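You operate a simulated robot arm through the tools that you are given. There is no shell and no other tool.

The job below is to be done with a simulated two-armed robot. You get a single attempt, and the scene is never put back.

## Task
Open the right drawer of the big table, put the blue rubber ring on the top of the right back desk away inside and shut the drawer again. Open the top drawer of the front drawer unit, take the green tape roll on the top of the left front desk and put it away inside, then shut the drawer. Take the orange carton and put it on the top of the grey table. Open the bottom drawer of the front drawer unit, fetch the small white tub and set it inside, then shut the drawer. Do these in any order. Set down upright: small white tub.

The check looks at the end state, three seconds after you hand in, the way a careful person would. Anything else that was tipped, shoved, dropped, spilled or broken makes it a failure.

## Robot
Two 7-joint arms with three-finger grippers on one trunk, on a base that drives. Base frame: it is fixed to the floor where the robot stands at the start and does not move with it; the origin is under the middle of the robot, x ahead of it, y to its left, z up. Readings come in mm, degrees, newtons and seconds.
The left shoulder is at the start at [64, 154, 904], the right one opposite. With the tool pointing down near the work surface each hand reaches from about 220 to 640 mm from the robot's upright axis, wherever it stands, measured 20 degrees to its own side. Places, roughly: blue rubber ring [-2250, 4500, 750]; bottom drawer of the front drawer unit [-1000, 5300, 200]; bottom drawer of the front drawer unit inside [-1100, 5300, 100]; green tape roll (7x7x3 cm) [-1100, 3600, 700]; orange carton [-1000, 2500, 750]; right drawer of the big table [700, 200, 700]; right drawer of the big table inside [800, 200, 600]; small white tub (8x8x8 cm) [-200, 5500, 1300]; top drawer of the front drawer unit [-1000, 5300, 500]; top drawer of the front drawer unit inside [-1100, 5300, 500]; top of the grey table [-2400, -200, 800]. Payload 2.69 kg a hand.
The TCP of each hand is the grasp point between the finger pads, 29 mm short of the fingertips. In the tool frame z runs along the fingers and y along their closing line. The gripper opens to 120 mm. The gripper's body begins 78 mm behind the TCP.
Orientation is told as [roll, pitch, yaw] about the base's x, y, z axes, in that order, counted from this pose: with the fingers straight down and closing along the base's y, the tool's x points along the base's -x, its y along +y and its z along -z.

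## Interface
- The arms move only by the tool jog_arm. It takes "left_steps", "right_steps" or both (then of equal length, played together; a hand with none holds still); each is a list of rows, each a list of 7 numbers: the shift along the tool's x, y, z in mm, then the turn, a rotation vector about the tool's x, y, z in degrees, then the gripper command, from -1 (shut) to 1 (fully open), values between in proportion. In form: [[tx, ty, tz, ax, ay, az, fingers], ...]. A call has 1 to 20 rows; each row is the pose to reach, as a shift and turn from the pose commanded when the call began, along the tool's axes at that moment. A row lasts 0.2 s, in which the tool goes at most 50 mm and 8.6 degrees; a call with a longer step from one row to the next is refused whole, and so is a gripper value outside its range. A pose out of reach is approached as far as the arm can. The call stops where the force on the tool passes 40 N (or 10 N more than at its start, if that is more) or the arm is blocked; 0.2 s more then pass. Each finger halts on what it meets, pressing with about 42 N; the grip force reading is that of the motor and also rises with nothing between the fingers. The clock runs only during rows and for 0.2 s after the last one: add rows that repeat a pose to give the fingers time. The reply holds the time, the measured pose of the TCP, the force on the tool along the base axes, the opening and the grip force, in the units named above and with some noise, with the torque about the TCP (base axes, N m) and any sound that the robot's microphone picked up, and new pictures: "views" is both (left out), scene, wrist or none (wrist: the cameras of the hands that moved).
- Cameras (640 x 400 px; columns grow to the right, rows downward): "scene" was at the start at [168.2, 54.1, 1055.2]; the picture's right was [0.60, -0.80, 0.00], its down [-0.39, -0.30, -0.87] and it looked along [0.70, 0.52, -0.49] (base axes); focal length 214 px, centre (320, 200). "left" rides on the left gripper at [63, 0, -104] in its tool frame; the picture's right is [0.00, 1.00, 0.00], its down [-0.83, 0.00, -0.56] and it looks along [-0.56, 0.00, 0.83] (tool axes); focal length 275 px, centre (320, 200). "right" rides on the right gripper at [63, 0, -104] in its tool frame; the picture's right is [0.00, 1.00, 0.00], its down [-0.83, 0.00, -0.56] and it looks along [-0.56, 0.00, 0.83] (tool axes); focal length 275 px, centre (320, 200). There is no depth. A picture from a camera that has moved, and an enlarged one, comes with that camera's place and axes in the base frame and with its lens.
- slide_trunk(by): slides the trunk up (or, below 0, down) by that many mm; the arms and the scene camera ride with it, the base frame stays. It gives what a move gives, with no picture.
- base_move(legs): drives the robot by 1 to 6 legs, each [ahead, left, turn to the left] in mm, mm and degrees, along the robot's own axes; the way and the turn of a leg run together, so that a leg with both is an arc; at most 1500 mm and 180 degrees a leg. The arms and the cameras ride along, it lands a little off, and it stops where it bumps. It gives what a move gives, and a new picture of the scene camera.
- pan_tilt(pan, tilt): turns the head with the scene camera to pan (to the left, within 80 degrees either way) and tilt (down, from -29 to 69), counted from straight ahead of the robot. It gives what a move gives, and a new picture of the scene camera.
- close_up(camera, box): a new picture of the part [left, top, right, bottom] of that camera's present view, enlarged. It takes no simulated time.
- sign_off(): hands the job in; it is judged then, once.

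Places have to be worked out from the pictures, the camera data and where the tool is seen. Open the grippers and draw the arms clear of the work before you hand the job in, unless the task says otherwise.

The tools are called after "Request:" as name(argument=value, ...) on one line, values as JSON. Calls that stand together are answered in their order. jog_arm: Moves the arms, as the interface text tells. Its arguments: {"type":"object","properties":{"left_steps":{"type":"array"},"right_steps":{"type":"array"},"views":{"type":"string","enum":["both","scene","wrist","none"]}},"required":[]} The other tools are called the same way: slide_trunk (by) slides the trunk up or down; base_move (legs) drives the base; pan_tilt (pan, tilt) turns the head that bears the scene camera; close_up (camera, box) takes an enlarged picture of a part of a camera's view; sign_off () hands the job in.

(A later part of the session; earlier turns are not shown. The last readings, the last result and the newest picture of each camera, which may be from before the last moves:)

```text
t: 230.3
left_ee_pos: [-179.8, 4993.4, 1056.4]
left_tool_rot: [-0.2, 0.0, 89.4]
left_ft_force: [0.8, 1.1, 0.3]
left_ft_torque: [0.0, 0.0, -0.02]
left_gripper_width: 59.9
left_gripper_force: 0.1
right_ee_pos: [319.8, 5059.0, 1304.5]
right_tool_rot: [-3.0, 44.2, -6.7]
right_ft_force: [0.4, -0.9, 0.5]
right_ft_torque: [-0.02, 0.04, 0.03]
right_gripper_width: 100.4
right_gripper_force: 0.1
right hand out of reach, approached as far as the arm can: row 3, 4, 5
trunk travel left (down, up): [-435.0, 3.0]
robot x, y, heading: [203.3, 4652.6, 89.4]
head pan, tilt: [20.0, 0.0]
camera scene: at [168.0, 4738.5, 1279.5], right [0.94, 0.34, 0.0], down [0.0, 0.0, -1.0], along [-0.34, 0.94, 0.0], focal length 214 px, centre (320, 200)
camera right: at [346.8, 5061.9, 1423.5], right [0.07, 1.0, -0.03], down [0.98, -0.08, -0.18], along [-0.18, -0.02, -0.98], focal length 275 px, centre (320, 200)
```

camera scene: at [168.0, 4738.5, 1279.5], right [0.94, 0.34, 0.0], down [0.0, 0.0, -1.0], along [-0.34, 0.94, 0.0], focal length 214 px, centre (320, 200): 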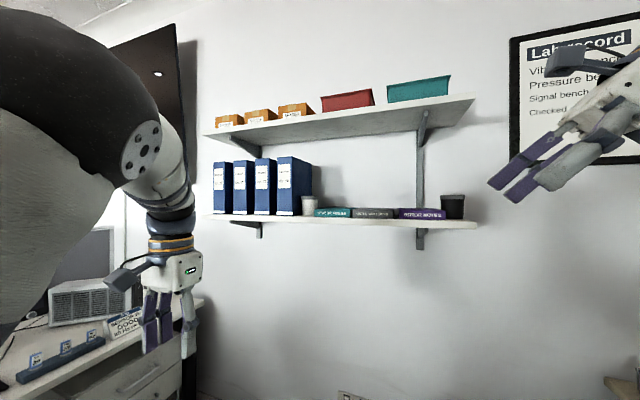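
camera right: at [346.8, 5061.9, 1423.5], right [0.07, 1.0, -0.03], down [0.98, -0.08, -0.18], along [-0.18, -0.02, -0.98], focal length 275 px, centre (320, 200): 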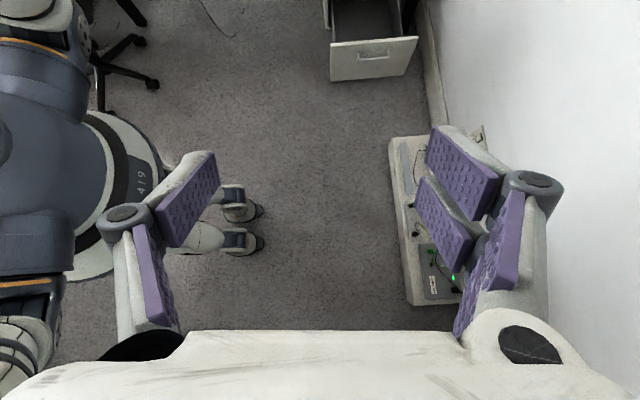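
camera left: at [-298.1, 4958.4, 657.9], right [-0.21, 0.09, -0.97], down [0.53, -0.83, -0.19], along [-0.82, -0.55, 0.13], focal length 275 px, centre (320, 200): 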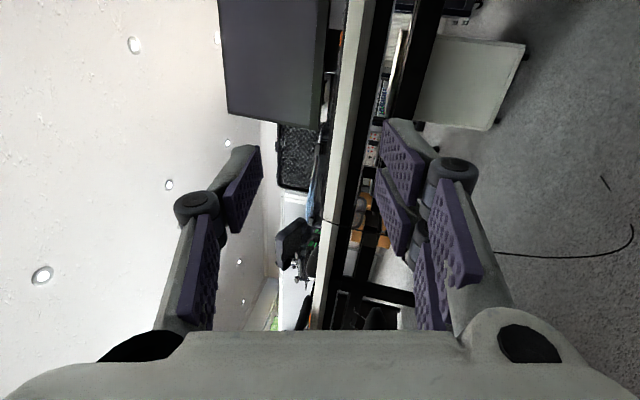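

At z≈1304 the right arm is at its height limit, so I'll come in over the low books from the right instead of over the lid. I trim the hand's tilt and lower the left hand below the shelf level before approaching.

Request:
jog_arm(left_steps=[[0, 0, 45, 0, 0, 0, 0], [0, 0, 90, 0, 0, 0, 0], [0, 0, 140, 0, 0, 0, 0], [0, 0, 190, 0, 0, 0, 0], [0, 0, 190, 0, 0, 0, 0]], right_steps=[[-4, -3, 4, 0.4, 0.2, -1, 0.67], [-8, -6, 8, 0.8, 0.3, -2.1, 0.67], [-11, -9, 11, 1.2, 0.5, -3.2, 0.67], [-14, -12, 14, 1.6, 0.6, -4.2, 0.67], [-14, -12, 14, 1.6, 0.6, -4.2, 0.67]], views="none")

Request:
base_move(legs=[[0, 278, 0], [250, 0, 0]])

Request:
pan_tilt(pan=0, tilt=5)

```text
t: 231.5
left_ee_pos: [-180.5, 4993.0, 866.3]
left_tool_rot: [-0.2, -0.1, 89.5]
left_ft_force: [0.5, -0.6, 0.2]
left_ft_torque: [-0.01, 0.01, 0.01]
left_gripper_width: 60.2
left_gripper_force: 0.1
right_ee_pos: [318.7, 5044.2, 1286.0]
right_tool_rot: [-0.4, 44.9, -0.5]
right_ft_force: [0.7, -0.3, -0.5]
right_ft_torque: [0.02, 0.01, -0.01]
right_gripper_width: 100.5
right_gripper_force: 0.0
trunk travel left (down, up): [-435.0, 3.0]
robot x, y, heading: [200.9, 4647.9, 89.8]
head pan, tilt: [20.0, 0.0]
```

```text
t: 235.7
left_ee_pos: [-461.7, 5243.8, 865.7]
left_tool_rot: [-0.3, -0.1, 89.5]
left_ft_force: [-0.6, -0.3, 0.0]
left_ft_torque: [-0.01, 0.02, 0.01]
left_gripper_width: 60.3
left_gripper_force: 0.0
right_ee_pos: [39.6, 5295.0, 1286.4]
right_tool_rot: [-0.4, 45.0, -0.7]
right_ft_force: [-1.1, 0.5, 0.0]
right_ft_torque: [-0.02, -0.02, -0.02]
right_gripper_width: 100.5
right_gripper_force: 0.0
trunk travel left (down, up): [-435.0, 3.0]
robot x, y, heading: [-80.4, 4894.4, 89.8]
head pan, tilt: [20.0, 0.0]
camera scene: at [-112.9, 4987.7, 1279.6], right [0.94, 0.34, 0.0], down [0.0, 0.0, -1.0], along [-0.34, 0.94, 0.0], focal length 214 px, centre (320, 200)
```

scene: 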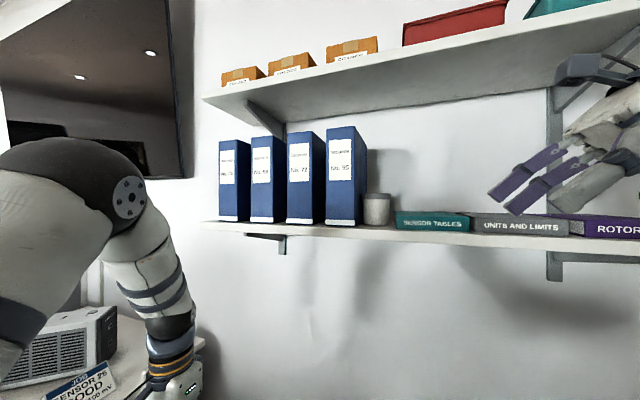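

```text
t: 236.5
left_ee_pos: [-460.7, 5243.6, 865.7]
left_tool_rot: [-0.4, -0.2, 89.4]
left_ft_force: [0.5, 0.0, -0.2]
left_ft_torque: [0.04, 0.01, -0.01]
left_gripper_width: 59.9
left_gripper_force: 0.0
right_ee_pos: [39.2, 5294.5, 1286.5]
right_tool_rot: [-0.3, 44.9, -0.6]
right_ft_force: [-0.5, 0.0, -0.6]
right_ft_torque: [0.0, 0.03, 0.01]
right_gripper_width: 100.2
right_gripper_force: 0.1
trunk travel left (down, up): [-435.0, 3.0]
robot x, y, heading: [-75.6, 4897.1, 89.7]
head pan, tilt: [0.0, 5.0]
camera scene: at [-82.2, 4994.2, 1271.7], right [1.0, -0.01, 0.0], down [0.0, -0.09, -1.0], along [0.01, 1.0, -0.09], focal length 214 px, centre (320, 200)
```

scene: 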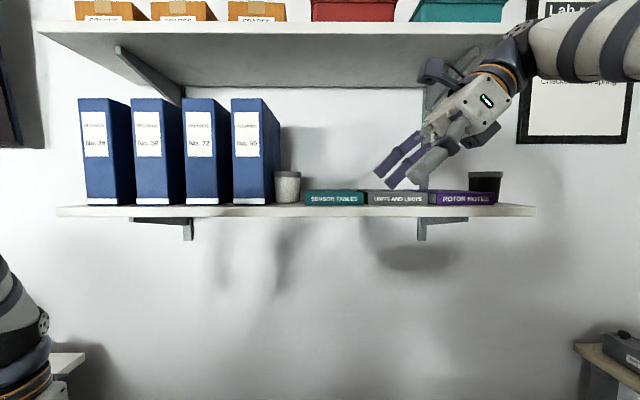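

I have a frontal view of the shelf now. I zoom on the tub and its neighbours.

Request:
close_up(camera="scene", box=[230, 130, 358, 220])

```text
4.44 times, centred on (294, 175) of scene
camera zoom: at [-82.2, 4994.2, 1271.7], right [1.0, -0.01, 0.0], down [0.0, -0.09, -1.0], along [0.01, 1.0, -0.09], focal length 953 px, centre (436, 311)
```

zoom: 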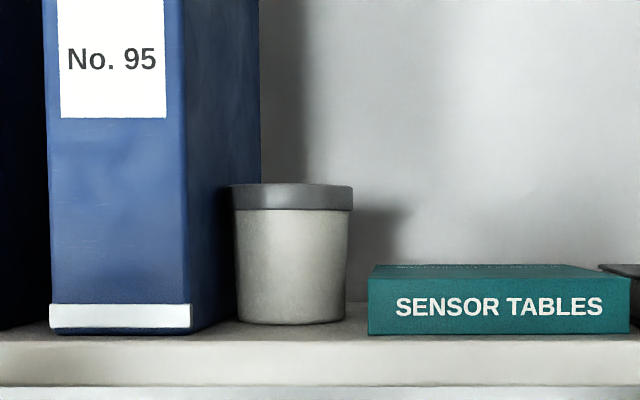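

Triangulating this with the earlier view puts the tub at about [-155, 5514], base z≈1220, lid z 1279–1293; the book beside it tops out at z≈1247. Before moving in I drop the left arm further so its elbow stays clear of the shelf.

Request:
jog_arm(left_steps=[[15, 0, 40, 0, 0, 0, 0], [30, 0, 80, 0, 0, 0, 0], [45, 0, 120, 0, 0, 0, 0], [60, 0, 160, 0, 0, 0, 0], [60, 0, 160, 0, 0, 0, 0]], views="none")

Request:
pan_tilt(pan=40, tilt=10)

```text
t: 237.7
left_ee_pos: [-463.8, 5184.3, 707.7]
left_tool_rot: [-0.3, -0.2, 89.3]
left_ft_force: [0.1, 0.1, -0.2]
left_ft_torque: [0.02, -0.01, 0.0]
left_gripper_width: 60.0
left_gripper_force: 0.1
right_ee_pos: [40.7, 5293.7, 1287.3]
right_tool_rot: [-0.3, 44.8, -0.6]
right_ft_force: [-0.3, -0.2, 0.7]
right_ft_torque: [0.01, 0.01, 0.01]
right_gripper_width: 100.4
right_gripper_force: 0.1
trunk travel left (down, up): [-435.0, 3.0]
robot x, y, heading: [-80.8, 4899.8, 89.8]
head pan, tilt: [0.0, 5.0]
```

```text
t: 238.8
left_ee_pos: [-463.7, 5185.4, 707.9]
left_tool_rot: [-0.3, -0.1, 89.4]
left_ft_force: [0.2, 0.4, 0.1]
left_ft_torque: [-0.01, -0.01, 0.01]
left_gripper_width: 60.1
left_gripper_force: 0.2
right_ee_pos: [39.8, 5295.0, 1287.4]
right_tool_rot: [-0.2, 44.9, -0.6]
right_ft_force: [-0.1, -0.3, -0.1]
right_ft_torque: [0.02, -0.02, 0.02]
right_gripper_width: 100.4
right_gripper_force: 0.0
trunk travel left (down, up): [-435.0, 3.0]
robot x, y, heading: [-79.5, 4898.6, 89.6]
head pan, tilt: [40.0, 10.0]
camera scene: at [-142.0, 4974.2, 1263.6], right [0.77, 0.64, 0.0], down [0.11, -0.13, -0.98], along [-0.63, 0.76, -0.17], focal length 214 px, centre (320, 200)
```

scene: 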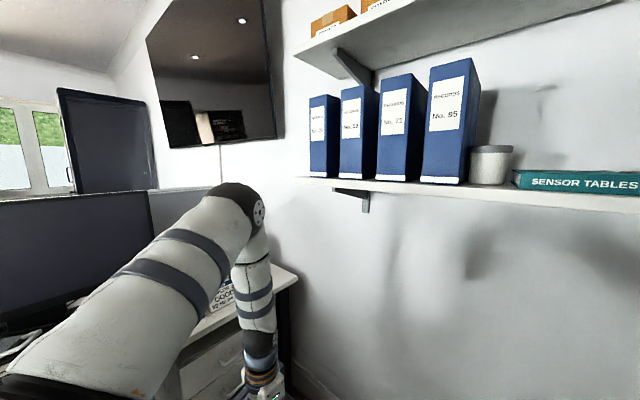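

The left elbow is still near shelf height, so I lower the left hand another 130 mm.

Request:
jog_arm(left_steps=[[10, 0, 40, 0, 0, 0, 0], [20, 0, 80, 0, 0, 0, 0], [25, 0, 110, 0, 0, 0, 0], [30, 0, 140, 0, 0, 0, 0], [30, 0, 140, 0, 0, 0, 0]], views="scene")

```text
t: 240.0
left_ee_pos: [-461.1, 5153.0, 567.7]
left_tool_rot: [-0.4, 0.0, 89.4]
left_ft_force: [0.3, -0.2, -1.0]
left_ft_torque: [0.01, -0.04, -0.05]
left_gripper_width: 60.0
left_gripper_force: 0.1
right_ee_pos: [39.8, 5294.0, 1286.6]
right_tool_rot: [-0.3, 44.9, -0.6]
right_ft_force: [-0.2, -0.7, 0.2]
right_ft_torque: [-0.01, -0.03, 0.0]
right_gripper_width: 100.1
right_gripper_force: 0.1
trunk travel left (down, up): [-435.0, 3.0]
robot x, y, heading: [-80.1, 4897.7, 89.4]
head pan, tilt: [40.0, 10.0]
camera scene: at [-141.9, 4973.9, 1263.7], right [0.77, 0.64, 0.0], down [0.11, -0.13, -0.98], along [-0.63, 0.76, -0.17], focal length 214 px, centre (320, 200)
```

scene: 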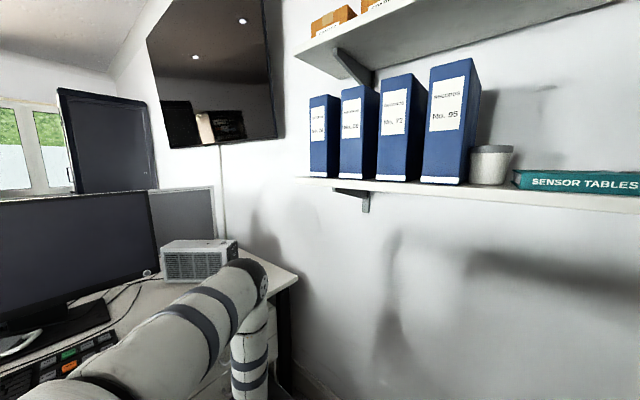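

The left elbow is now well below the shelf. I strafe left 112 mm and drive ahead so the right hand comes in over the books, to the right of the tub.

Request:
base_move(legs=[[0, 112, 0], [210, 0, 0]])

Request:
jog_arm(right_steps=[[0, 0, 0, 0, 0, 0, 0.67]], views="wrist")

Request:
pan_tilt(pan=0, tilt=0)

```text
t: 242.8
left_ee_pos: [-570.4, 5364.5, 567.3]
left_tool_rot: [-0.3, 0.0, 89.2]
left_ft_force: [0.2, -0.1, 0.0]
left_ft_torque: [-0.03, -0.01, 0.01]
left_gripper_width: 59.9
left_gripper_force: 0.0
right_ee_pos: [-69.4, 5504.1, 1285.5]
right_tool_rot: [-0.4, 44.8, -0.7]
right_ft_force: [0.0, 0.8, -0.5]
right_ft_torque: [-0.02, 0.01, -0.01]
right_gripper_width: 100.3
right_gripper_force: 0.1
trunk travel left (down, up): [-435.0, 3.0]
robot x, y, heading: [-187.8, 5107.3, 89.7]
head pan, tilt: [40.0, 10.0]
camera scene: at [-251.8, 5184.5, 1263.6], right [0.77, 0.64, 0.0], down [0.11, -0.13, -0.98], along [-0.63, 0.76, -0.17], focal length 214 px, centre (320, 200)
```

scene: 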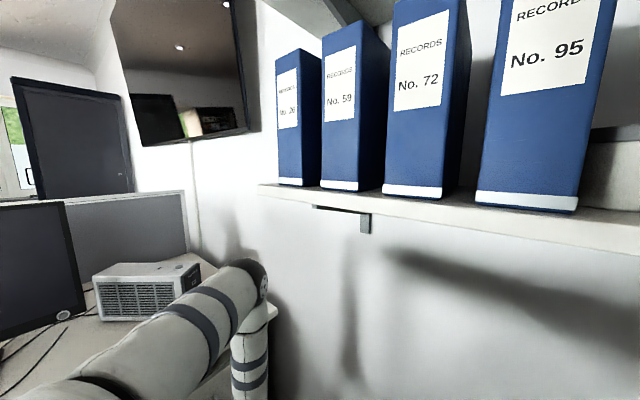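

```text
t: 243.2
left_ee_pos: [-571.3, 5363.8, 567.9]
left_tool_rot: [-0.3, -0.1, 89.3]
left_ft_force: [0.4, 0.8, -1.2]
left_ft_torque: [0.02, -0.03, 0.02]
left_gripper_width: 59.8
left_gripper_force: 0.0
right_ee_pos: [-70.0, 5503.6, 1286.9]
right_tool_rot: [-0.3, 44.9, -0.8]
right_ft_force: [-0.6, 0.2, 0.3]
right_ft_torque: [-0.02, -0.01, -0.03]
right_gripper_width: 100.2
right_gripper_force: 0.0
trunk travel left (down, up): [-435.0, 3.0]
robot x, y, heading: [-187.3, 5108.3, 89.3]
head pan, tilt: [40.0, 10.0]
camera right: at [-41.6, 5504.4, 1404.9], right [0.01, 1.0, 0.0], down [0.98, -0.01, -0.19], along [-0.19, 0.0, -0.98], focal length 275 px, centre (320, 200)
```

right: 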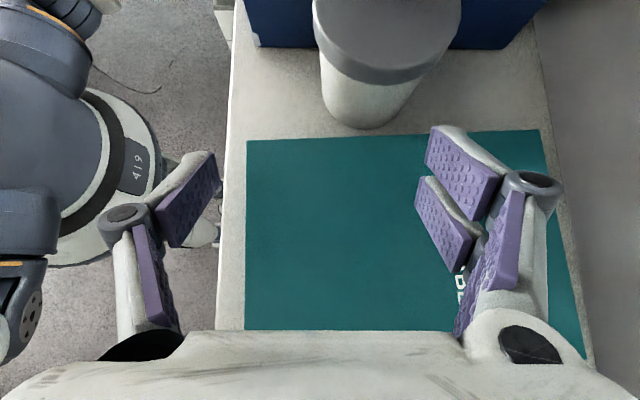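

```text
t: 244.2
left_ee_pos: [-571.0, 5363.1, 566.5]
left_tool_rot: [-0.3, -0.2, 89.4]
left_ft_force: [-0.4, 0.3, 0.4]
left_ft_torque: [0.05, 0.02, -0.03]
left_gripper_width: 59.8
left_gripper_force: 0.0
right_ee_pos: [-69.2, 5503.7, 1287.1]
right_tool_rot: [-0.3, 44.8, -0.8]
right_ft_force: [0.1, 0.2, 0.6]
right_ft_torque: [0.0, 0.02, -0.02]
right_gripper_width: 100.1
right_gripper_force: 0.0
trunk travel left (down, up): [-435.0, 3.0]
robot x, y, heading: [-189.3, 5107.3, 89.3]
head pan, tilt: [0.0, 0.0]
camera scene: at [-192.0, 5202.0, 1279.6], right [1.0, -0.01, 0.0], down [0.0, 0.0, -1.0], along [0.01, 1.0, 0.0], focal length 214 px, centre (320, 200)
```

scene: 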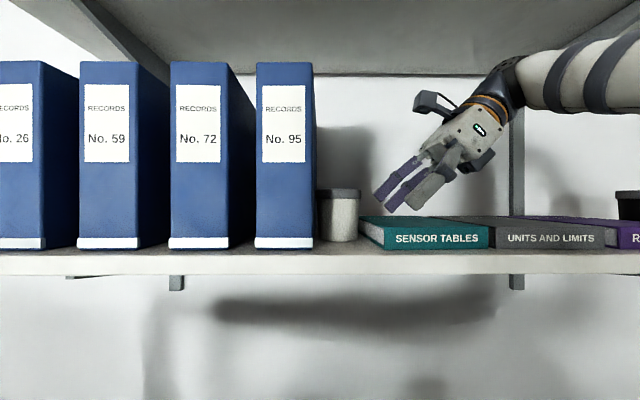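

The wrist camera places the tub's centre at about y≈5536, x≈-151, so I drive 31 mm further ahead to centre the fingers on it.

Request:
base_move(legs=[[31, 0, 0]])

Request:
jog_arm(right_steps=[[14, 0, 14, 0, 0, 0, 0.67], [28, 0, 28, 0, 0, 0, 0.67], [42, 0, 42, 0, 0, 0, 0.67], [42, 0, 42, 0, 0, 0, 0.67]])

```text
t: 245.1
left_ee_pos: [-570.6, 5393.7, 567.2]
left_tool_rot: [-0.2, 0.1, 89.2]
left_ft_force: [-0.3, 0.4, -0.4]
left_ft_torque: [-0.06, 0.01, 0.01]
left_gripper_width: 60.0
left_gripper_force: 0.0
right_ee_pos: [-68.9, 5535.8, 1285.8]
right_tool_rot: [-0.4, 44.8, -0.8]
right_ft_force: [0.4, 0.3, 0.2]
right_ft_torque: [-0.02, 0.02, -0.01]
right_gripper_width: 100.2
right_gripper_force: 0.0
trunk travel left (down, up): [-435.0, 3.0]
robot x, y, heading: [-190.6, 5135.5, 89.6]
head pan, tilt: [0.0, 0.0]
camera scene: at [-191.6, 5233.4, 1279.6], right [1.0, -0.01, 0.0], down [0.0, 0.0, -1.0], along [0.01, 1.0, 0.0], focal length 214 px, centre (320, 200)
```

scene: 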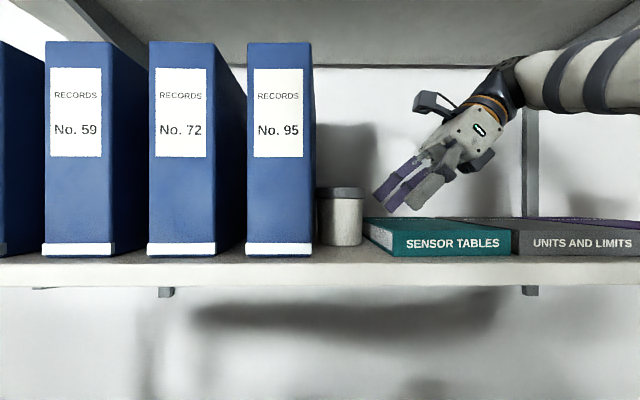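

```text
t: 246.1
left_ee_pos: [-570.2, 5393.1, 566.1]
left_tool_rot: [-0.4, -0.1, 89.3]
left_ft_force: [-0.5, 0.4, 0.3]
left_ft_torque: [-0.01, -0.02, 0.01]
left_gripper_width: 59.9
left_gripper_force: 0.0
right_ee_pos: [-130.5, 5534.7, 1286.3]
right_tool_rot: [-0.4, 45.0, -0.8]
right_ft_force: [0.7, 0.8, -0.6]
right_ft_torque: [-0.02, -0.01, 0.0]
right_gripper_width: 100.4
right_gripper_force: 0.1
trunk travel left (down, up): [-435.0, 3.0]
robot x, y, heading: [-184.1, 5137.8, 89.7]
head pan, tilt: [0.0, 0.0]
camera scene: at [-191.4, 5232.5, 1279.6], right [1.0, -0.01, 0.0], down [0.0, 0.0, -1.0], along [0.01, 1.0, 0.0], focal length 214 px, centre (320, 200)
camera right: at [-102.3, 5535.6, 1403.7], right [0.01, 1.0, 0.0], down [0.98, -0.01, -0.19], along [-0.19, 0.0, -0.98], focal length 275 px, centre (320, 200)
```

scene: 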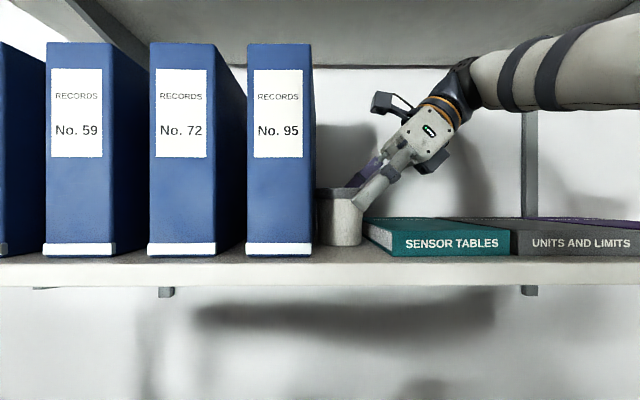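
right: 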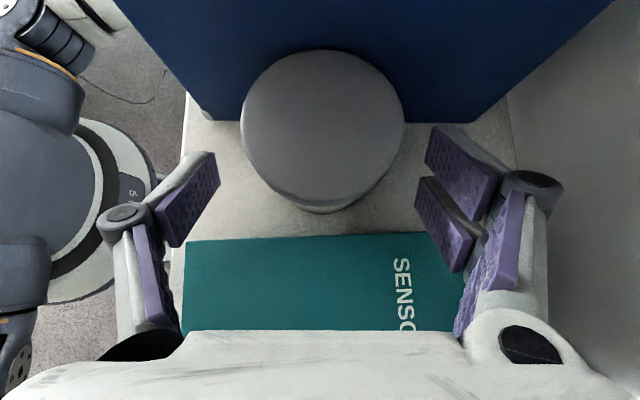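

The tub's lid is centred between the fingers in y (centre ≈[-153, 5537]). I move 22 mm further left, then down 28 mm around the body below the lid.

Request:
jog_arm(right_steps=[[8, 1, 8, 0, 0, 0, 0.67], [16, 2, 16, 0, 0, 0, 0.67], [9, 2, 23, 0, 0, 0, 0.67], [2, 2, 30, 0, 0, 0, 0.67], [-4, 2, 36, 0, 0, 0, 0.67], [-4, 2, 36, 0, 0, 0, 0.67]])

```text
t: 247.5
left_ee_pos: [-570.4, 5394.1, 566.3]
left_tool_rot: [-0.3, -0.1, 89.3]
left_ft_force: [0.5, 0.3, 0.0]
left_ft_torque: [0.04, 0.0, 0.01]
left_gripper_width: 59.9
left_gripper_force: 0.0
right_ee_pos: [-153.1, 5538.1, 1258.2]
right_tool_rot: [-0.3, 45.0, -0.7]
right_ft_force: [-0.4, 0.5, -0.9]
right_ft_torque: [0.02, 0.06, 0.0]
right_gripper_width: 100.3
right_gripper_force: 0.0
trunk travel left (down, up): [-435.0, 3.0]
robot x, y, heading: [-188.1, 5137.8, 89.6]
head pan, tilt: [0.0, 0.0]
camera scene: at [-191.7, 5232.5, 1279.6], right [1.0, -0.01, 0.0], down [0.0, 0.0, -1.0], along [0.01, 1.0, 0.0], focal length 214 px, centre (320, 200)
camera right: at [-124.4, 5537.7, 1376.2], right [0.01, 1.0, 0.0], down [0.98, -0.01, -0.19], along [-0.19, 0.0, -0.98], focal length 275 px, centre (320, 200)
```

scene: 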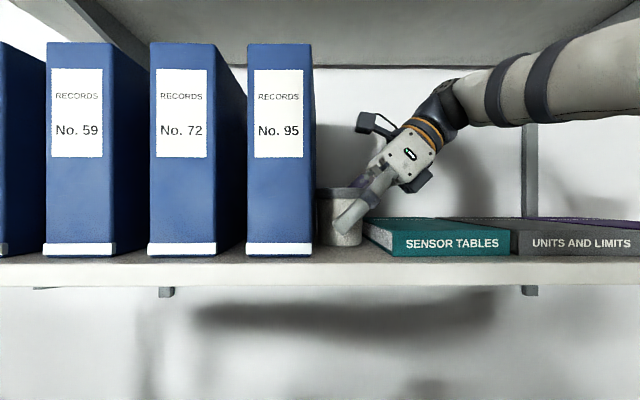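
right: 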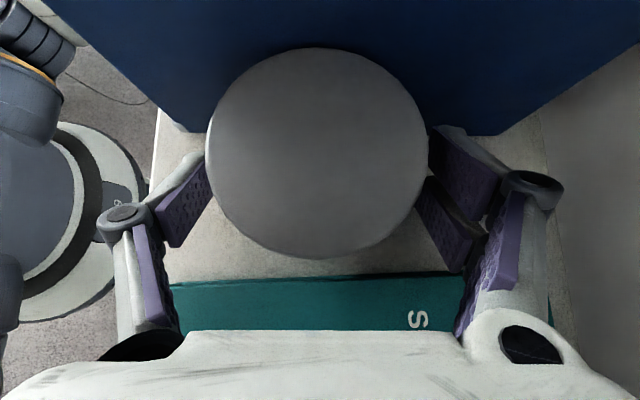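

The fingers straddle the tub just below its lid. I close the gripper on it.

Request:
jog_arm(right_steps=[[0, 0, 0, 0, 0, 0, 0.4], [0, 0, 0, 0, 0, 0, 0.15], [0, 0, 0, 0, 0, 0, -0.1], [0, 0, 0, 0, 0, 0, -0.3], [0, 0, 0, 0, 0, 0, -0.4]])

```text
t: 248.7
left_ee_pos: [-569.9, 5393.7, 567.0]
left_tool_rot: [-0.3, -0.1, 89.3]
left_ft_force: [1.2, -0.3, -0.9]
left_ft_torque: [0.01, 0.01, 0.02]
left_gripper_width: 60.0
left_gripper_force: 0.1
right_ee_pos: [-153.0, 5536.8, 1257.5]
right_tool_rot: [-0.2, 44.8, -0.7]
right_ft_force: [0.5, -1.6, 0.5]
right_ft_torque: [-0.13, -0.03, -0.01]
right_gripper_width: 65.5
right_gripper_force: 41.5
trunk travel left (down, up): [-435.0, 3.0]
robot x, y, heading: [-189.4, 5136.1, 89.4]
head pan, tilt: [0.0, 0.0]
camera scene: at [-191.6, 5232.1, 1279.7], right [1.0, -0.01, 0.0], down [0.0, 0.0, -1.0], along [0.01, 1.0, 0.0], focal length 214 px, centre (320, 200)
camera right: at [-124.4, 5537.3, 1376.5], right [0.01, 1.0, 0.0], down [0.98, -0.01, -0.19], along [-0.19, 0.0, -0.98], focal length 275 px, centre (320, 200)
```

scene: 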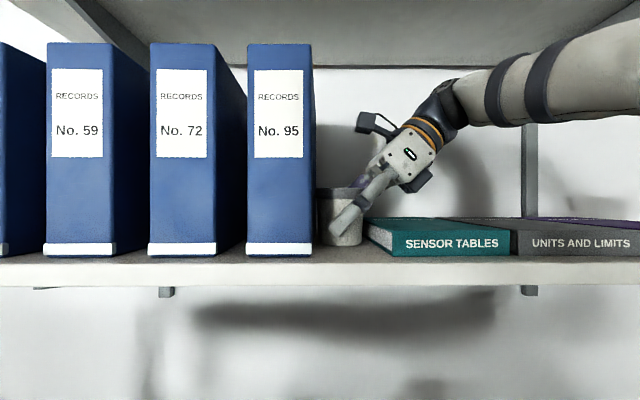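
right: 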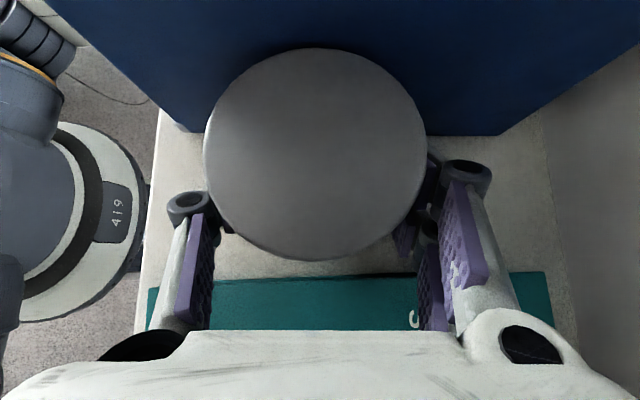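

The tub is held (65.5 mm, 41 N). I lift it 35 mm straight up.

Request:
jog_arm(right_steps=[[4, 0, -4, 0, 0, 0, -0.5], [9, 0, -9, 0, 0, 0, -0.5], [15, 0, -15, 0, 0, 0, -0.5], [20, 0, -20, 0, 0, 0, -0.5], [25, 0, -25, 0, 0, 0, -0.5]])

```text
t: 249.9
left_ee_pos: [-570.1, 5393.1, 566.0]
left_tool_rot: [-0.4, -0.2, 89.2]
left_ft_force: [-0.6, 0.8, 0.3]
left_ft_torque: [-0.04, 0.0, 0.01]
left_gripper_width: 60.1
left_gripper_force: 0.1
right_ee_pos: [-151.1, 5536.6, 1294.8]
right_tool_rot: [-0.5, 44.9, -0.7]
right_ft_force: [0.6, -0.1, -1.1]
right_ft_torque: [-0.02, 0.01, 0.01]
right_gripper_width: 65.7
right_gripper_force: 41.9
trunk travel left (down, up): [-435.0, 3.0]
robot x, y, heading: [-188.1, 5141.6, 89.6]
head pan, tilt: [0.0, 0.0]
camera scene: at [-191.6, 5232.5, 1279.6], right [1.0, -0.01, 0.0], down [0.0, 0.0, -1.0], along [0.01, 1.0, 0.0], focal length 214 px, centre (320, 200)
camera right: at [-123.8, 5537.6, 1412.1], right [0.01, 1.0, 0.0], down [0.98, -0.01, -0.19], along [-0.19, 0.0, -0.98], focal length 275 px, centre (320, 200)
```

scene: 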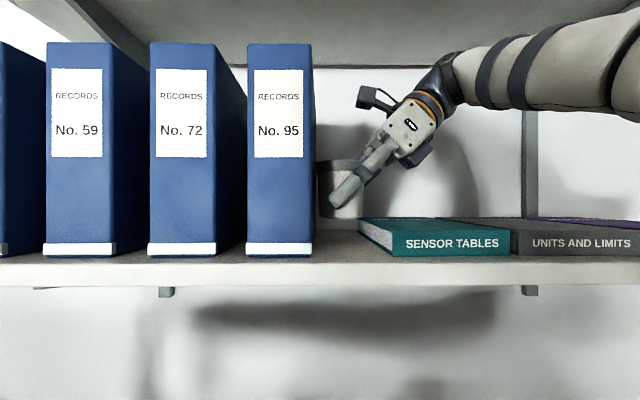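
right: 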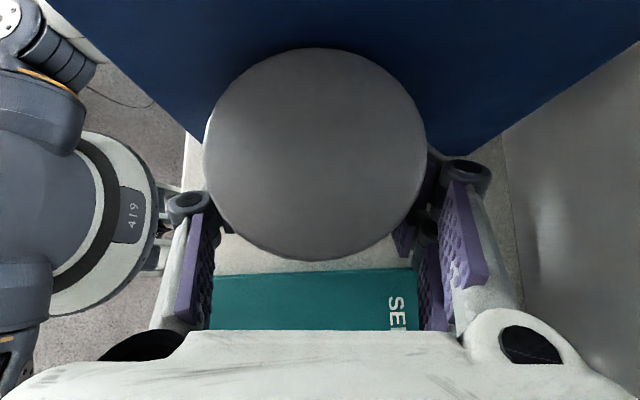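

The tub is clear of the shelf. I shift it 12 mm right, away from the binder, and back the base straight out.

Request:
jog_arm(right_steps=[[-4, 0, -4, 0, 0, 0, -0.5], [-9, 0, -9, 0, 0, 0, -0.5]], views="none")

Request:
base_move(legs=[[-420, 0, 0]])

```text
t: 250.5
left_ee_pos: [-570.6, 5392.8, 567.3]
left_tool_rot: [-0.2, -0.1, 89.2]
left_ft_force: [-0.3, -0.5, -0.8]
left_ft_torque: [0.03, 0.0, 0.01]
left_gripper_width: 60.1
left_gripper_force: 0.1
right_ee_pos: [-137.3, 5537.6, 1294.5]
right_tool_rot: [-0.4, 44.9, -0.7]
right_ft_force: [0.3, 0.7, -1.3]
right_ft_torque: [-0.02, 0.0, -0.04]
right_gripper_width: 65.5
right_gripper_force: 41.6
trunk travel left (down, up): [-435.0, 3.0]
robot x, y, heading: [-188.6, 5136.5, 89.5]
head pan, tilt: [0.0, 0.0]
```

```text
t: 253.1
left_ee_pos: [-574.8, 4967.6, 567.9]
left_tool_rot: [-0.3, -0.1, 89.5]
left_ft_force: [-0.2, -0.4, 0.4]
left_ft_torque: [0.01, 0.01, -0.02]
left_gripper_width: 60.0
left_gripper_force: 0.1
right_ee_pos: [-144.1, 5111.8, 1294.7]
right_tool_rot: [-0.3, 44.9, -0.5]
right_ft_force: [-0.2, -0.2, -1.4]
right_ft_torque: [0.04, 0.02, 0.0]
right_gripper_width: 65.5
right_gripper_force: 41.6
trunk travel left (down, up): [-435.0, 3.0]
robot x, y, heading: [-197.0, 4712.9, 89.7]
head pan, tilt: [0.0, 0.0]
camera scene: at [-195.1, 4807.6, 1279.6], right [1.0, -0.01, 0.0], down [0.0, 0.0, -1.0], along [0.01, 1.0, 0.0], focal length 214 px, centre (320, 200)
```

scene: 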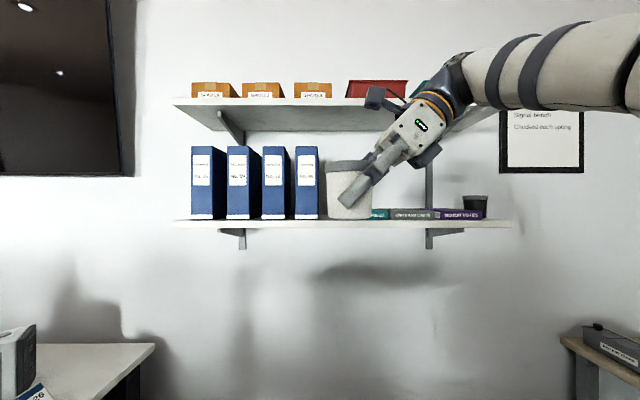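

The tub is out of the shelf and upright. I turn left 90° toward the drawer unit.

Request:
base_move(legs=[[0, 0, 90]])

Request:
slide_trunk(by=-430)

Request:
pan_tilt(pan=-20, tilt=35)

```text
t: 257.3
left_ee_pos: [-447.5, 4331.5, 566.7]
left_tool_rot: [-0.3, -0.2, 179.5]
left_ft_force: [0.2, 0.1, 0.3]
left_ft_torque: [0.03, -0.01, -0.02]
left_gripper_width: 60.0
left_gripper_force: 0.1
right_ee_pos: [-591.3, 4760.8, 1294.0]
right_tool_rot: [-0.4, 44.9, 89.4]
right_ft_force: [0.5, 0.0, -1.4]
right_ft_torque: [0.01, -0.02, 0.01]
right_gripper_width: 65.3
right_gripper_force: 42.5
trunk travel left (down, up): [-435.0, 3.0]
robot x, y, heading: [-192.0, 4707.8, 179.7]
head pan, tilt: [0.0, 0.0]
camera scene: at [-291.2, 4713.0, 1279.6], right [0.01, 1.0, 0.0], down [0.0, 0.0, -1.0], along [-1.0, 0.01, 0.0], focal length 214 px, centre (320, 200)
```

scene: 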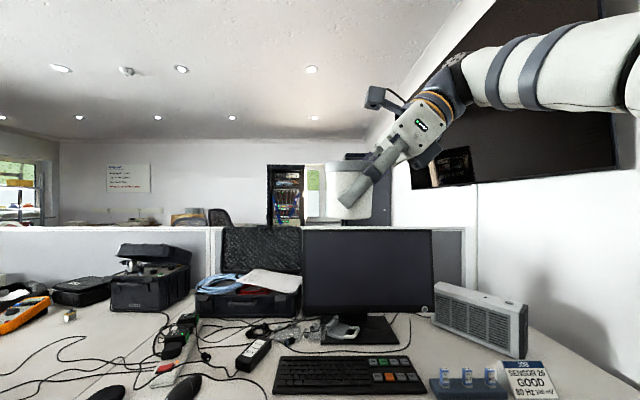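

```text
refused: -430 is not a number from -400 to 400
```

```text
t: 258.3
left_ee_pos: [-447.0, 4330.3, 566.7]
left_tool_rot: [-0.2, -0.1, 179.5]
left_ft_force: [-0.6, 0.0, -0.7]
left_ft_torque: [-0.02, -0.02, -0.01]
left_gripper_width: 60.1
left_gripper_force: 0.1
right_ee_pos: [-591.2, 4761.8, 1293.2]
right_tool_rot: [-0.4, 44.9, 89.5]
right_ft_force: [0.2, 0.4, -1.6]
right_ft_torque: [0.05, 0.02, 0.03]
right_gripper_width: 65.2
right_gripper_force: 42.0
trunk travel left (down, up): [-435.0, 3.0]
robot x, y, heading: [-189.9, 4712.2, 179.8]
head pan, tilt: [-20.0, 35.0]
camera scene: at [-283.8, 4743.1, 1223.5], right [0.35, 0.94, 0.0], down [0.54, -0.2, -0.82], along [-0.77, 0.28, -0.57], focal length 214 px, centre (320, 200)
```

scene: 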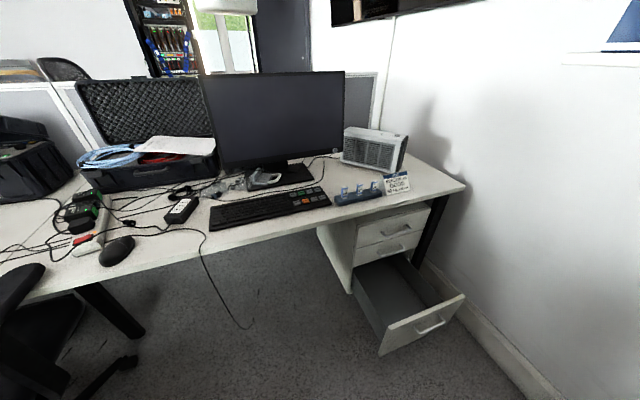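

The open bottom drawer is in view. I raise the left hand first so it will not dip to the floor when the trunk goes down.

Request:
jog_arm(left_steps=[[0, 0, -45, 0, 0, 0, 0], [0, 0, -90, 0, 0, 0, 0], [0, 0, -135, 0, 0, 0, 0], [0, 0, -180, 0, 0, 0, 0], [0, 0, -225, 0, 0, 0, 0], [0, 0, -270, 0, 0, 0, 0], [0, 0, -300, 0, 0, 0, 0], [0, 0, -300, 0, 0, 0, 0]], views="none")

Request:
slide_trunk(by=-200)

Request:
slide_trunk(by=-150)

```text
t: 260.1
left_ee_pos: [-446.2, 4329.2, 869.6]
left_tool_rot: [-0.3, -0.1, 179.7]
left_ft_force: [0.2, -0.4, 0.2]
left_ft_torque: [-0.01, 0.01, -0.01]
left_gripper_width: 60.1
left_gripper_force: 0.0
right_ee_pos: [-592.9, 4761.9, 1293.1]
right_tool_rot: [-0.3, 44.9, 89.3]
right_ft_force: [-0.3, 0.0, -0.8]
right_ft_torque: [0.0, 0.01, -0.02]
right_gripper_width: 65.3
right_gripper_force: 41.7
trunk travel left (down, up): [-435.0, 3.0]
robot x, y, heading: [-189.7, 4715.3, 179.7]
head pan, tilt: [-20.0, 35.0]
```

```text
t: 262.3
left_ee_pos: [-446.6, 4329.9, 666.6]
left_tool_rot: [-0.5, -0.1, 179.5]
left_ft_force: [0.1, 0.1, 0.2]
left_ft_torque: [0.0, 0.02, -0.02]
left_gripper_width: 59.9
left_gripper_force: 0.2
right_ee_pos: [-694.7, 4761.9, 934.1]
right_tool_rot: [-29.2, 41.0, 69.6]
right_ft_force: [0.4, 0.0, -1.8]
right_ft_torque: [-0.03, 0.0, 0.01]
right_gripper_width: 64.6
right_gripper_force: 42.3
trunk travel left (down, up): [-235.0, 203.0]
robot x, y, heading: [-193.5, 4711.4, 179.8]
head pan, tilt: [-20.0, 35.0]
```

```text
t: 264.0
left_ee_pos: [-449.6, 4327.0, 507.4]
left_tool_rot: [-0.4, 2.0, 179.4]
left_ft_force: [0.2, 0.7, 0.7]
left_ft_torque: [0.0, -0.02, -0.03]
left_gripper_width: 60.0
left_gripper_force: 0.0
right_ee_pos: [-695.5, 4763.0, 784.8]
right_tool_rot: [-29.1, 41.0, 69.6]
right_ft_force: [-0.1, -0.4, -1.0]
right_ft_torque: [-0.02, 0.03, -0.02]
right_gripper_width: 64.8
right_gripper_force: 41.6
trunk travel left (down, up): [-85.0, 353.0]
robot x, y, heading: [-190.6, 4715.7, 180.0]
head pan, tilt: [-20.0, 35.0]
```

The trunk motion tilted the right hand by some 29°. I look at it and then restore the tub to upright.

Request:
jog_arm(right_steps=[[0, 0, 0, 0, 0, 0, -0.5]])

```text
t: 264.4
left_ee_pos: [-450.8, 4328.2, 508.1]
left_tool_rot: [-0.5, 2.2, 179.5]
left_ft_force: [-0.5, -0.3, -0.1]
left_ft_torque: [0.0, -0.01, 0.01]
left_gripper_width: 59.9
left_gripper_force: 0.0
right_ee_pos: [-695.7, 4761.8, 784.2]
right_tool_rot: [-29.2, 41.0, 69.7]
right_ft_force: [-0.2, 0.7, -0.8]
right_ft_torque: [0.02, -0.02, 0.03]
right_gripper_width: 64.4
right_gripper_force: 41.7
trunk travel left (down, up): [-85.0, 353.0]
robot x, y, heading: [-191.8, 4713.8, 179.9]
head pan, tilt: [-20.0, 35.0]
camera scene: at [-439.5, 4744.0, 840.2], right [0.35, 0.94, 0.0], down [0.54, -0.2, -0.82], along [-0.77, 0.28, -0.57], focal length 214 px, centre (320, 200)
camera right: at [-740.1, 4791.9, 893.4], right [-0.93, 0.0, -0.36], down [0.07, 0.98, -0.18], along [0.36, -0.19, -0.91], focal length 275 px, centre (320, 200)
```

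scene: 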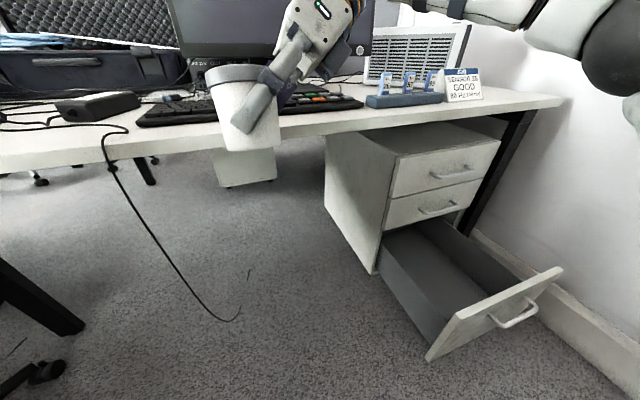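
right: 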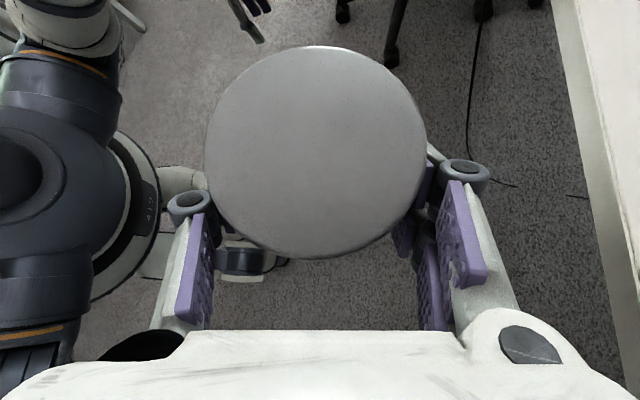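

The tub is tilted with the hand. I turn the hand back (21.6°) so the tub is upright, drawing it 95 mm away from the desk edge.

Request:
jog_arm(right_steps=[[-6, -22, 6, -3.8, 0, -3.8, -0.5], [-12, -44, 12, -7.7, 0, -7.7, -0.5], [-19, -66, 19, -11.5, 0, -11.5, -0.5], [-25, -88, 25, -15.3, 0, -15.3, -0.5], [-25, -88, 25, -15.3, 0, -15.3, -0.5]])

```text
t: 265.6
left_ee_pos: [-450.5, 4327.5, 508.1]
left_tool_rot: [-0.5, 2.2, 179.5]
left_ft_force: [-0.3, -0.1, 0.8]
left_ft_torque: [0.0, -0.02, 0.0]
left_gripper_width: 59.8
left_gripper_force: 0.0
right_ee_pos: [-602.0, 4760.8, 783.7]
right_tool_rot: [0.1, 44.9, 89.8]
right_ft_force: [0.3, -0.4, -2.0]
right_ft_torque: [0.04, 0.01, 0.0]
right_gripper_width: 64.4
right_gripper_force: 42.1
trunk travel left (down, up): [-85.0, 353.0]
robot x, y, heading: [-191.5, 4711.9, 179.4]
head pan, tilt: [-20.0, 35.0]
camera scene: at [-439.5, 4744.0, 840.2], right [0.35, 0.94, 0.0], down [0.54, -0.2, -0.82], along [-0.77, 0.28, -0.57], focal length 214 px, centre (320, 200)
camera right: at [-601.6, 4791.8, 901.5], right [-1.0, 0.0, 0.01], down [0.0, 0.98, -0.19], along [-0.01, -0.19, -0.98], focal length 275 px, centre (320, 200)
```

scene: 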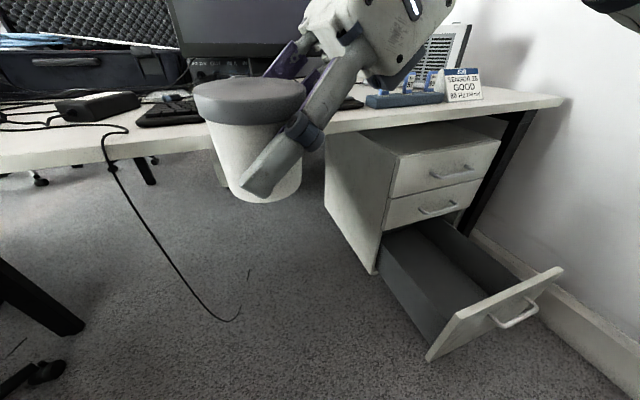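
right: 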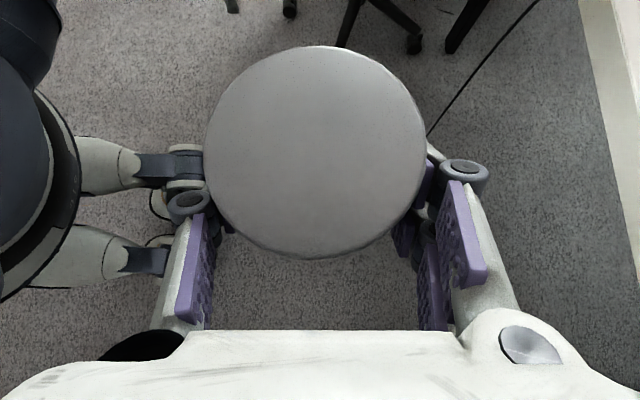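

The tub is upright again at [-602, 4761, 784]. I zoom on the open drawer to measure it.

Request:
close_up(camera="scene", box=[320, 180, 580, 370])

```text
2.11 times, centred on (450, 275) of scene
camera zoom: at [-439.5, 4744.0, 840.2], right [0.35, 0.94, 0.0], down [0.54, -0.2, -0.82], along [-0.77, 0.28, -0.57], focal length 452 px, centre (46, 42)
```

zoom: 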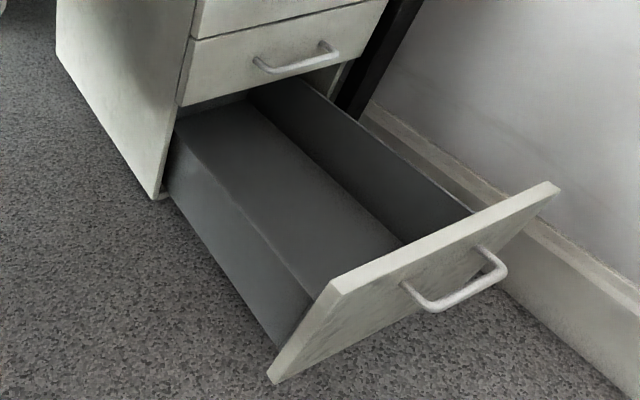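

The drawer floor is at about z≈68, side walls to z≈237, front panel top z≈330 with its inner face near x≈-578. I drive so the tub comes over it at about x=-700, y=5250.

Request:
base_move(legs=[[40, 0, 0], [0, -438, 0]])

Request:
pan_tilt(pan=-10, tilt=55)

```text
t: 270.0
left_ee_pos: [-487.9, 4769.9, 507.9]
left_tool_rot: [-0.4, 2.1, 179.6]
left_ft_force: [0.4, 1.1, -0.8]
left_ft_torque: [-0.03, -0.01, -0.01]
left_gripper_width: 60.0
left_gripper_force: 0.0
right_ee_pos: [-639.2, 5204.8, 784.1]
right_tool_rot: [0.2, 44.8, 89.7]
right_ft_force: [-0.2, -0.5, -1.5]
right_ft_torque: [0.0, 0.01, 0.02]
right_gripper_width: 64.2
right_gripper_force: 42.3
trunk travel left (down, up): [-85.0, 353.0]
robot x, y, heading: [-228.9, 5157.2, 179.6]
head pan, tilt: [-20.0, 35.0]
camera scene: at [-477.5, 5186.5, 840.2], right [0.35, 0.94, 0.0], down [0.54, -0.2, -0.82], along [-0.77, 0.28, -0.57], focal length 214 px, centre (320, 200)
```

scene: 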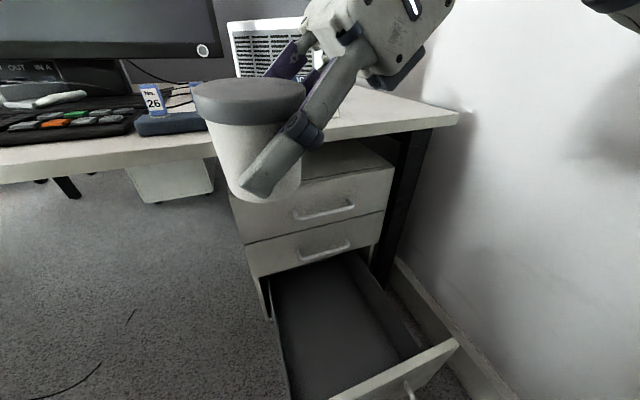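

```text
t: 270.9
left_ee_pos: [-487.4, 4770.1, 508.1]
left_tool_rot: [-0.6, 2.1, 179.6]
left_ft_force: [0.6, -0.4, -1.6]
left_ft_torque: [-0.02, 0.02, 0.02]
left_gripper_width: 59.8
left_gripper_force: 0.0
right_ee_pos: [-640.2, 5204.9, 783.3]
right_tool_rot: [0.1, 44.9, 89.9]
right_ft_force: [0.0, -1.2, -1.0]
right_ft_torque: [0.0, -0.01, -0.01]
right_gripper_width: 64.5
right_gripper_force: 41.9
trunk travel left (down, up): [-85.0, 353.0]
robot x, y, heading: [-226.4, 5156.2, 179.4]
head pan, tilt: [-10.0, 55.0]
camera scene: at [-465.9, 5168.8, 812.0], right [0.18, 0.98, 0.0], down [0.81, -0.15, -0.57], along [-0.56, 0.1, -0.82], focal length 214 px, centre (320, 200)
```

scene: 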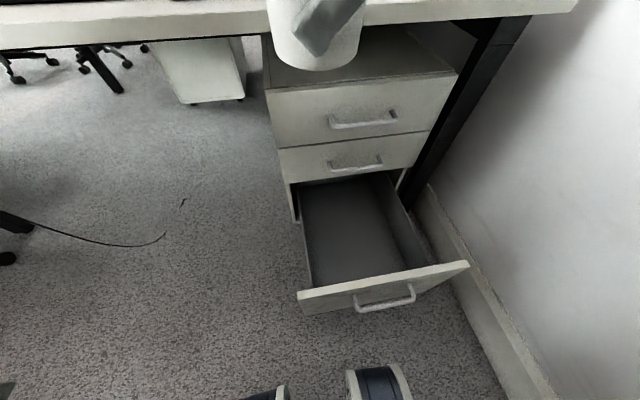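

The drawer's front panel is at x≈-561 and y 5138–5529. I move the tub over [-700, 5235] and lower it to about z=500, checking the arm's reach.

Request:
jog_arm(right_steps=[[-10, 30, -10, 0, 0, 0, -0.5], [-21, 60, -21, 0, 0, 0, -0.5], [-49, 60, 7, 0, 0, 0, -0.5], [-78, 60, 36, 0, 0, 0, -0.5], [-106, 60, 64, 0, 0, 0, -0.5], [-134, 60, 92, 0, 0, 0, -0.5], [-163, 60, 121, 0, 0, 0, -0.5], [-191, 60, 149, 0, 0, 0, -0.5], [-222, 60, 180, 0, 0, 0, -0.5], [-222, 60, 180, 0, 0, 0, -0.5]])

```text
t: 273.1
left_ee_pos: [-488.0, 4769.6, 507.8]
left_tool_rot: [-0.5, 2.1, 179.6]
left_ft_force: [-0.1, 0.0, 0.2]
left_ft_torque: [0.01, -0.01, -0.01]
left_gripper_width: 60.1
left_gripper_force: 0.0
right_ee_pos: [-699.5, 5232.0, 498.1]
right_tool_rot: [0.2, 45.0, 89.8]
right_ft_force: [0.9, -0.2, -2.0]
right_ft_torque: [0.03, 0.04, 0.0]
right_gripper_width: 64.0
right_gripper_force: 41.4
trunk travel left (down, up): [-85.0, 353.0]
robot x, y, heading: [-229.1, 5153.8, 179.4]
head pan, tilt: [-10.0, 55.0]
camera scene: at [-465.9, 5168.8, 812.0], right [0.18, 0.98, 0.0], down [0.81, -0.15, -0.57], along [-0.56, 0.1, -0.82], focal length 214 px, centre (320, 200)
camera right: at [-700.7, 5261.9, 614.9], right [-1.0, 0.0, 0.0], down [0.0, 0.98, -0.19], along [0.0, -0.19, -0.98], focal length 275 px, centre (320, 200)
```

scene: 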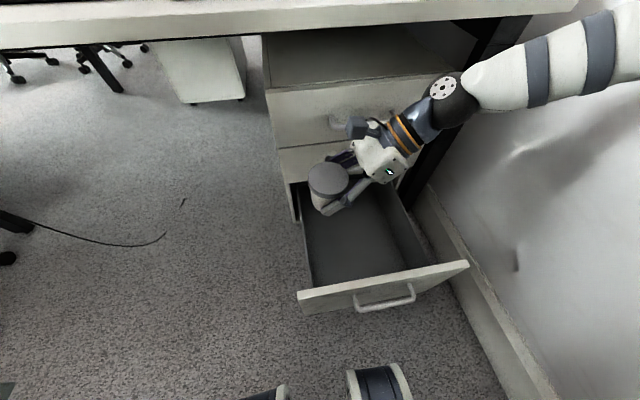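
right: 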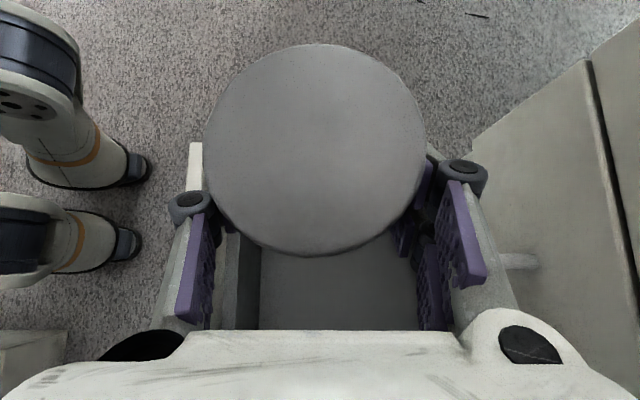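

Reach is fine. I lower the tub further into the drawer, to z≈250, and check again.

Request:
jog_arm(right_steps=[[-25, 0, 25, 0, 0, 0, -0.5], [-50, 0, 50, 0, 0, 0, -0.5], [-75, 0, 75, 0, 0, 0, -0.5], [-100, 0, 100, 0, 0, 0, -0.5], [-125, 0, 125, 0, 0, 0, -0.5], [-150, 0, 150, 0, 0, 0, -0.5], [-175, 0, 175, 0, 0, 0, -0.5], [-175, 0, 175, 0, 0, 0, -0.5]])

```text
t: 274.9
left_ee_pos: [-488.2, 4770.6, 508.4]
left_tool_rot: [-0.4, 2.0, 179.6]
left_ft_force: [-0.4, 0.0, -0.6]
left_ft_torque: [0.0, 0.0, -0.01]
left_gripper_width: 60.0
left_gripper_force: 0.0
right_ee_pos: [-700.1, 5235.2, 250.6]
right_tool_rot: [0.1, 44.9, 89.9]
right_ft_force: [0.3, -0.4, -1.1]
right_ft_torque: [0.03, 0.01, 0.01]
right_gripper_width: 63.8
right_gripper_force: 42.1
trunk travel left (down, up): [-85.0, 353.0]
robot x, y, heading: [-230.3, 5154.5, 179.5]
head pan, tilt: [-10.0, 55.0]
camera scene: at [-465.9, 5168.8, 812.0], right [0.18, 0.98, 0.0], down [0.81, -0.15, -0.57], along [-0.56, 0.1, -0.82], focal length 214 px, centre (320, 200)
camera right: at [-700.4, 5265.1, 369.2], right [-1.0, 0.0, 0.0], down [0.0, 0.98, -0.19], along [0.0, -0.19, -0.98], focal length 275 px, centre (320, 200)
```

scene: 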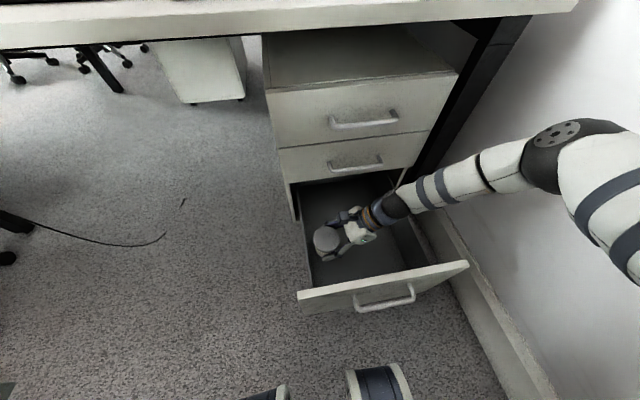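
right: 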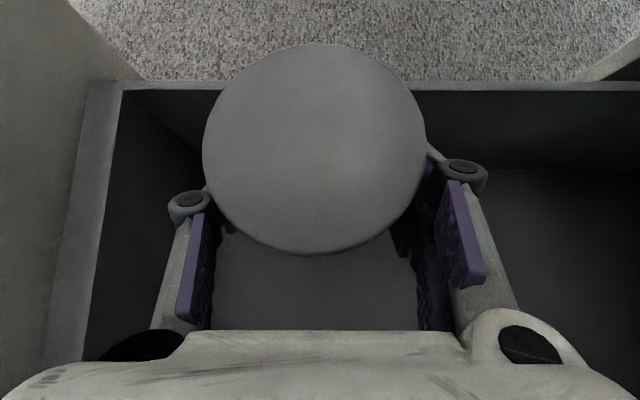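

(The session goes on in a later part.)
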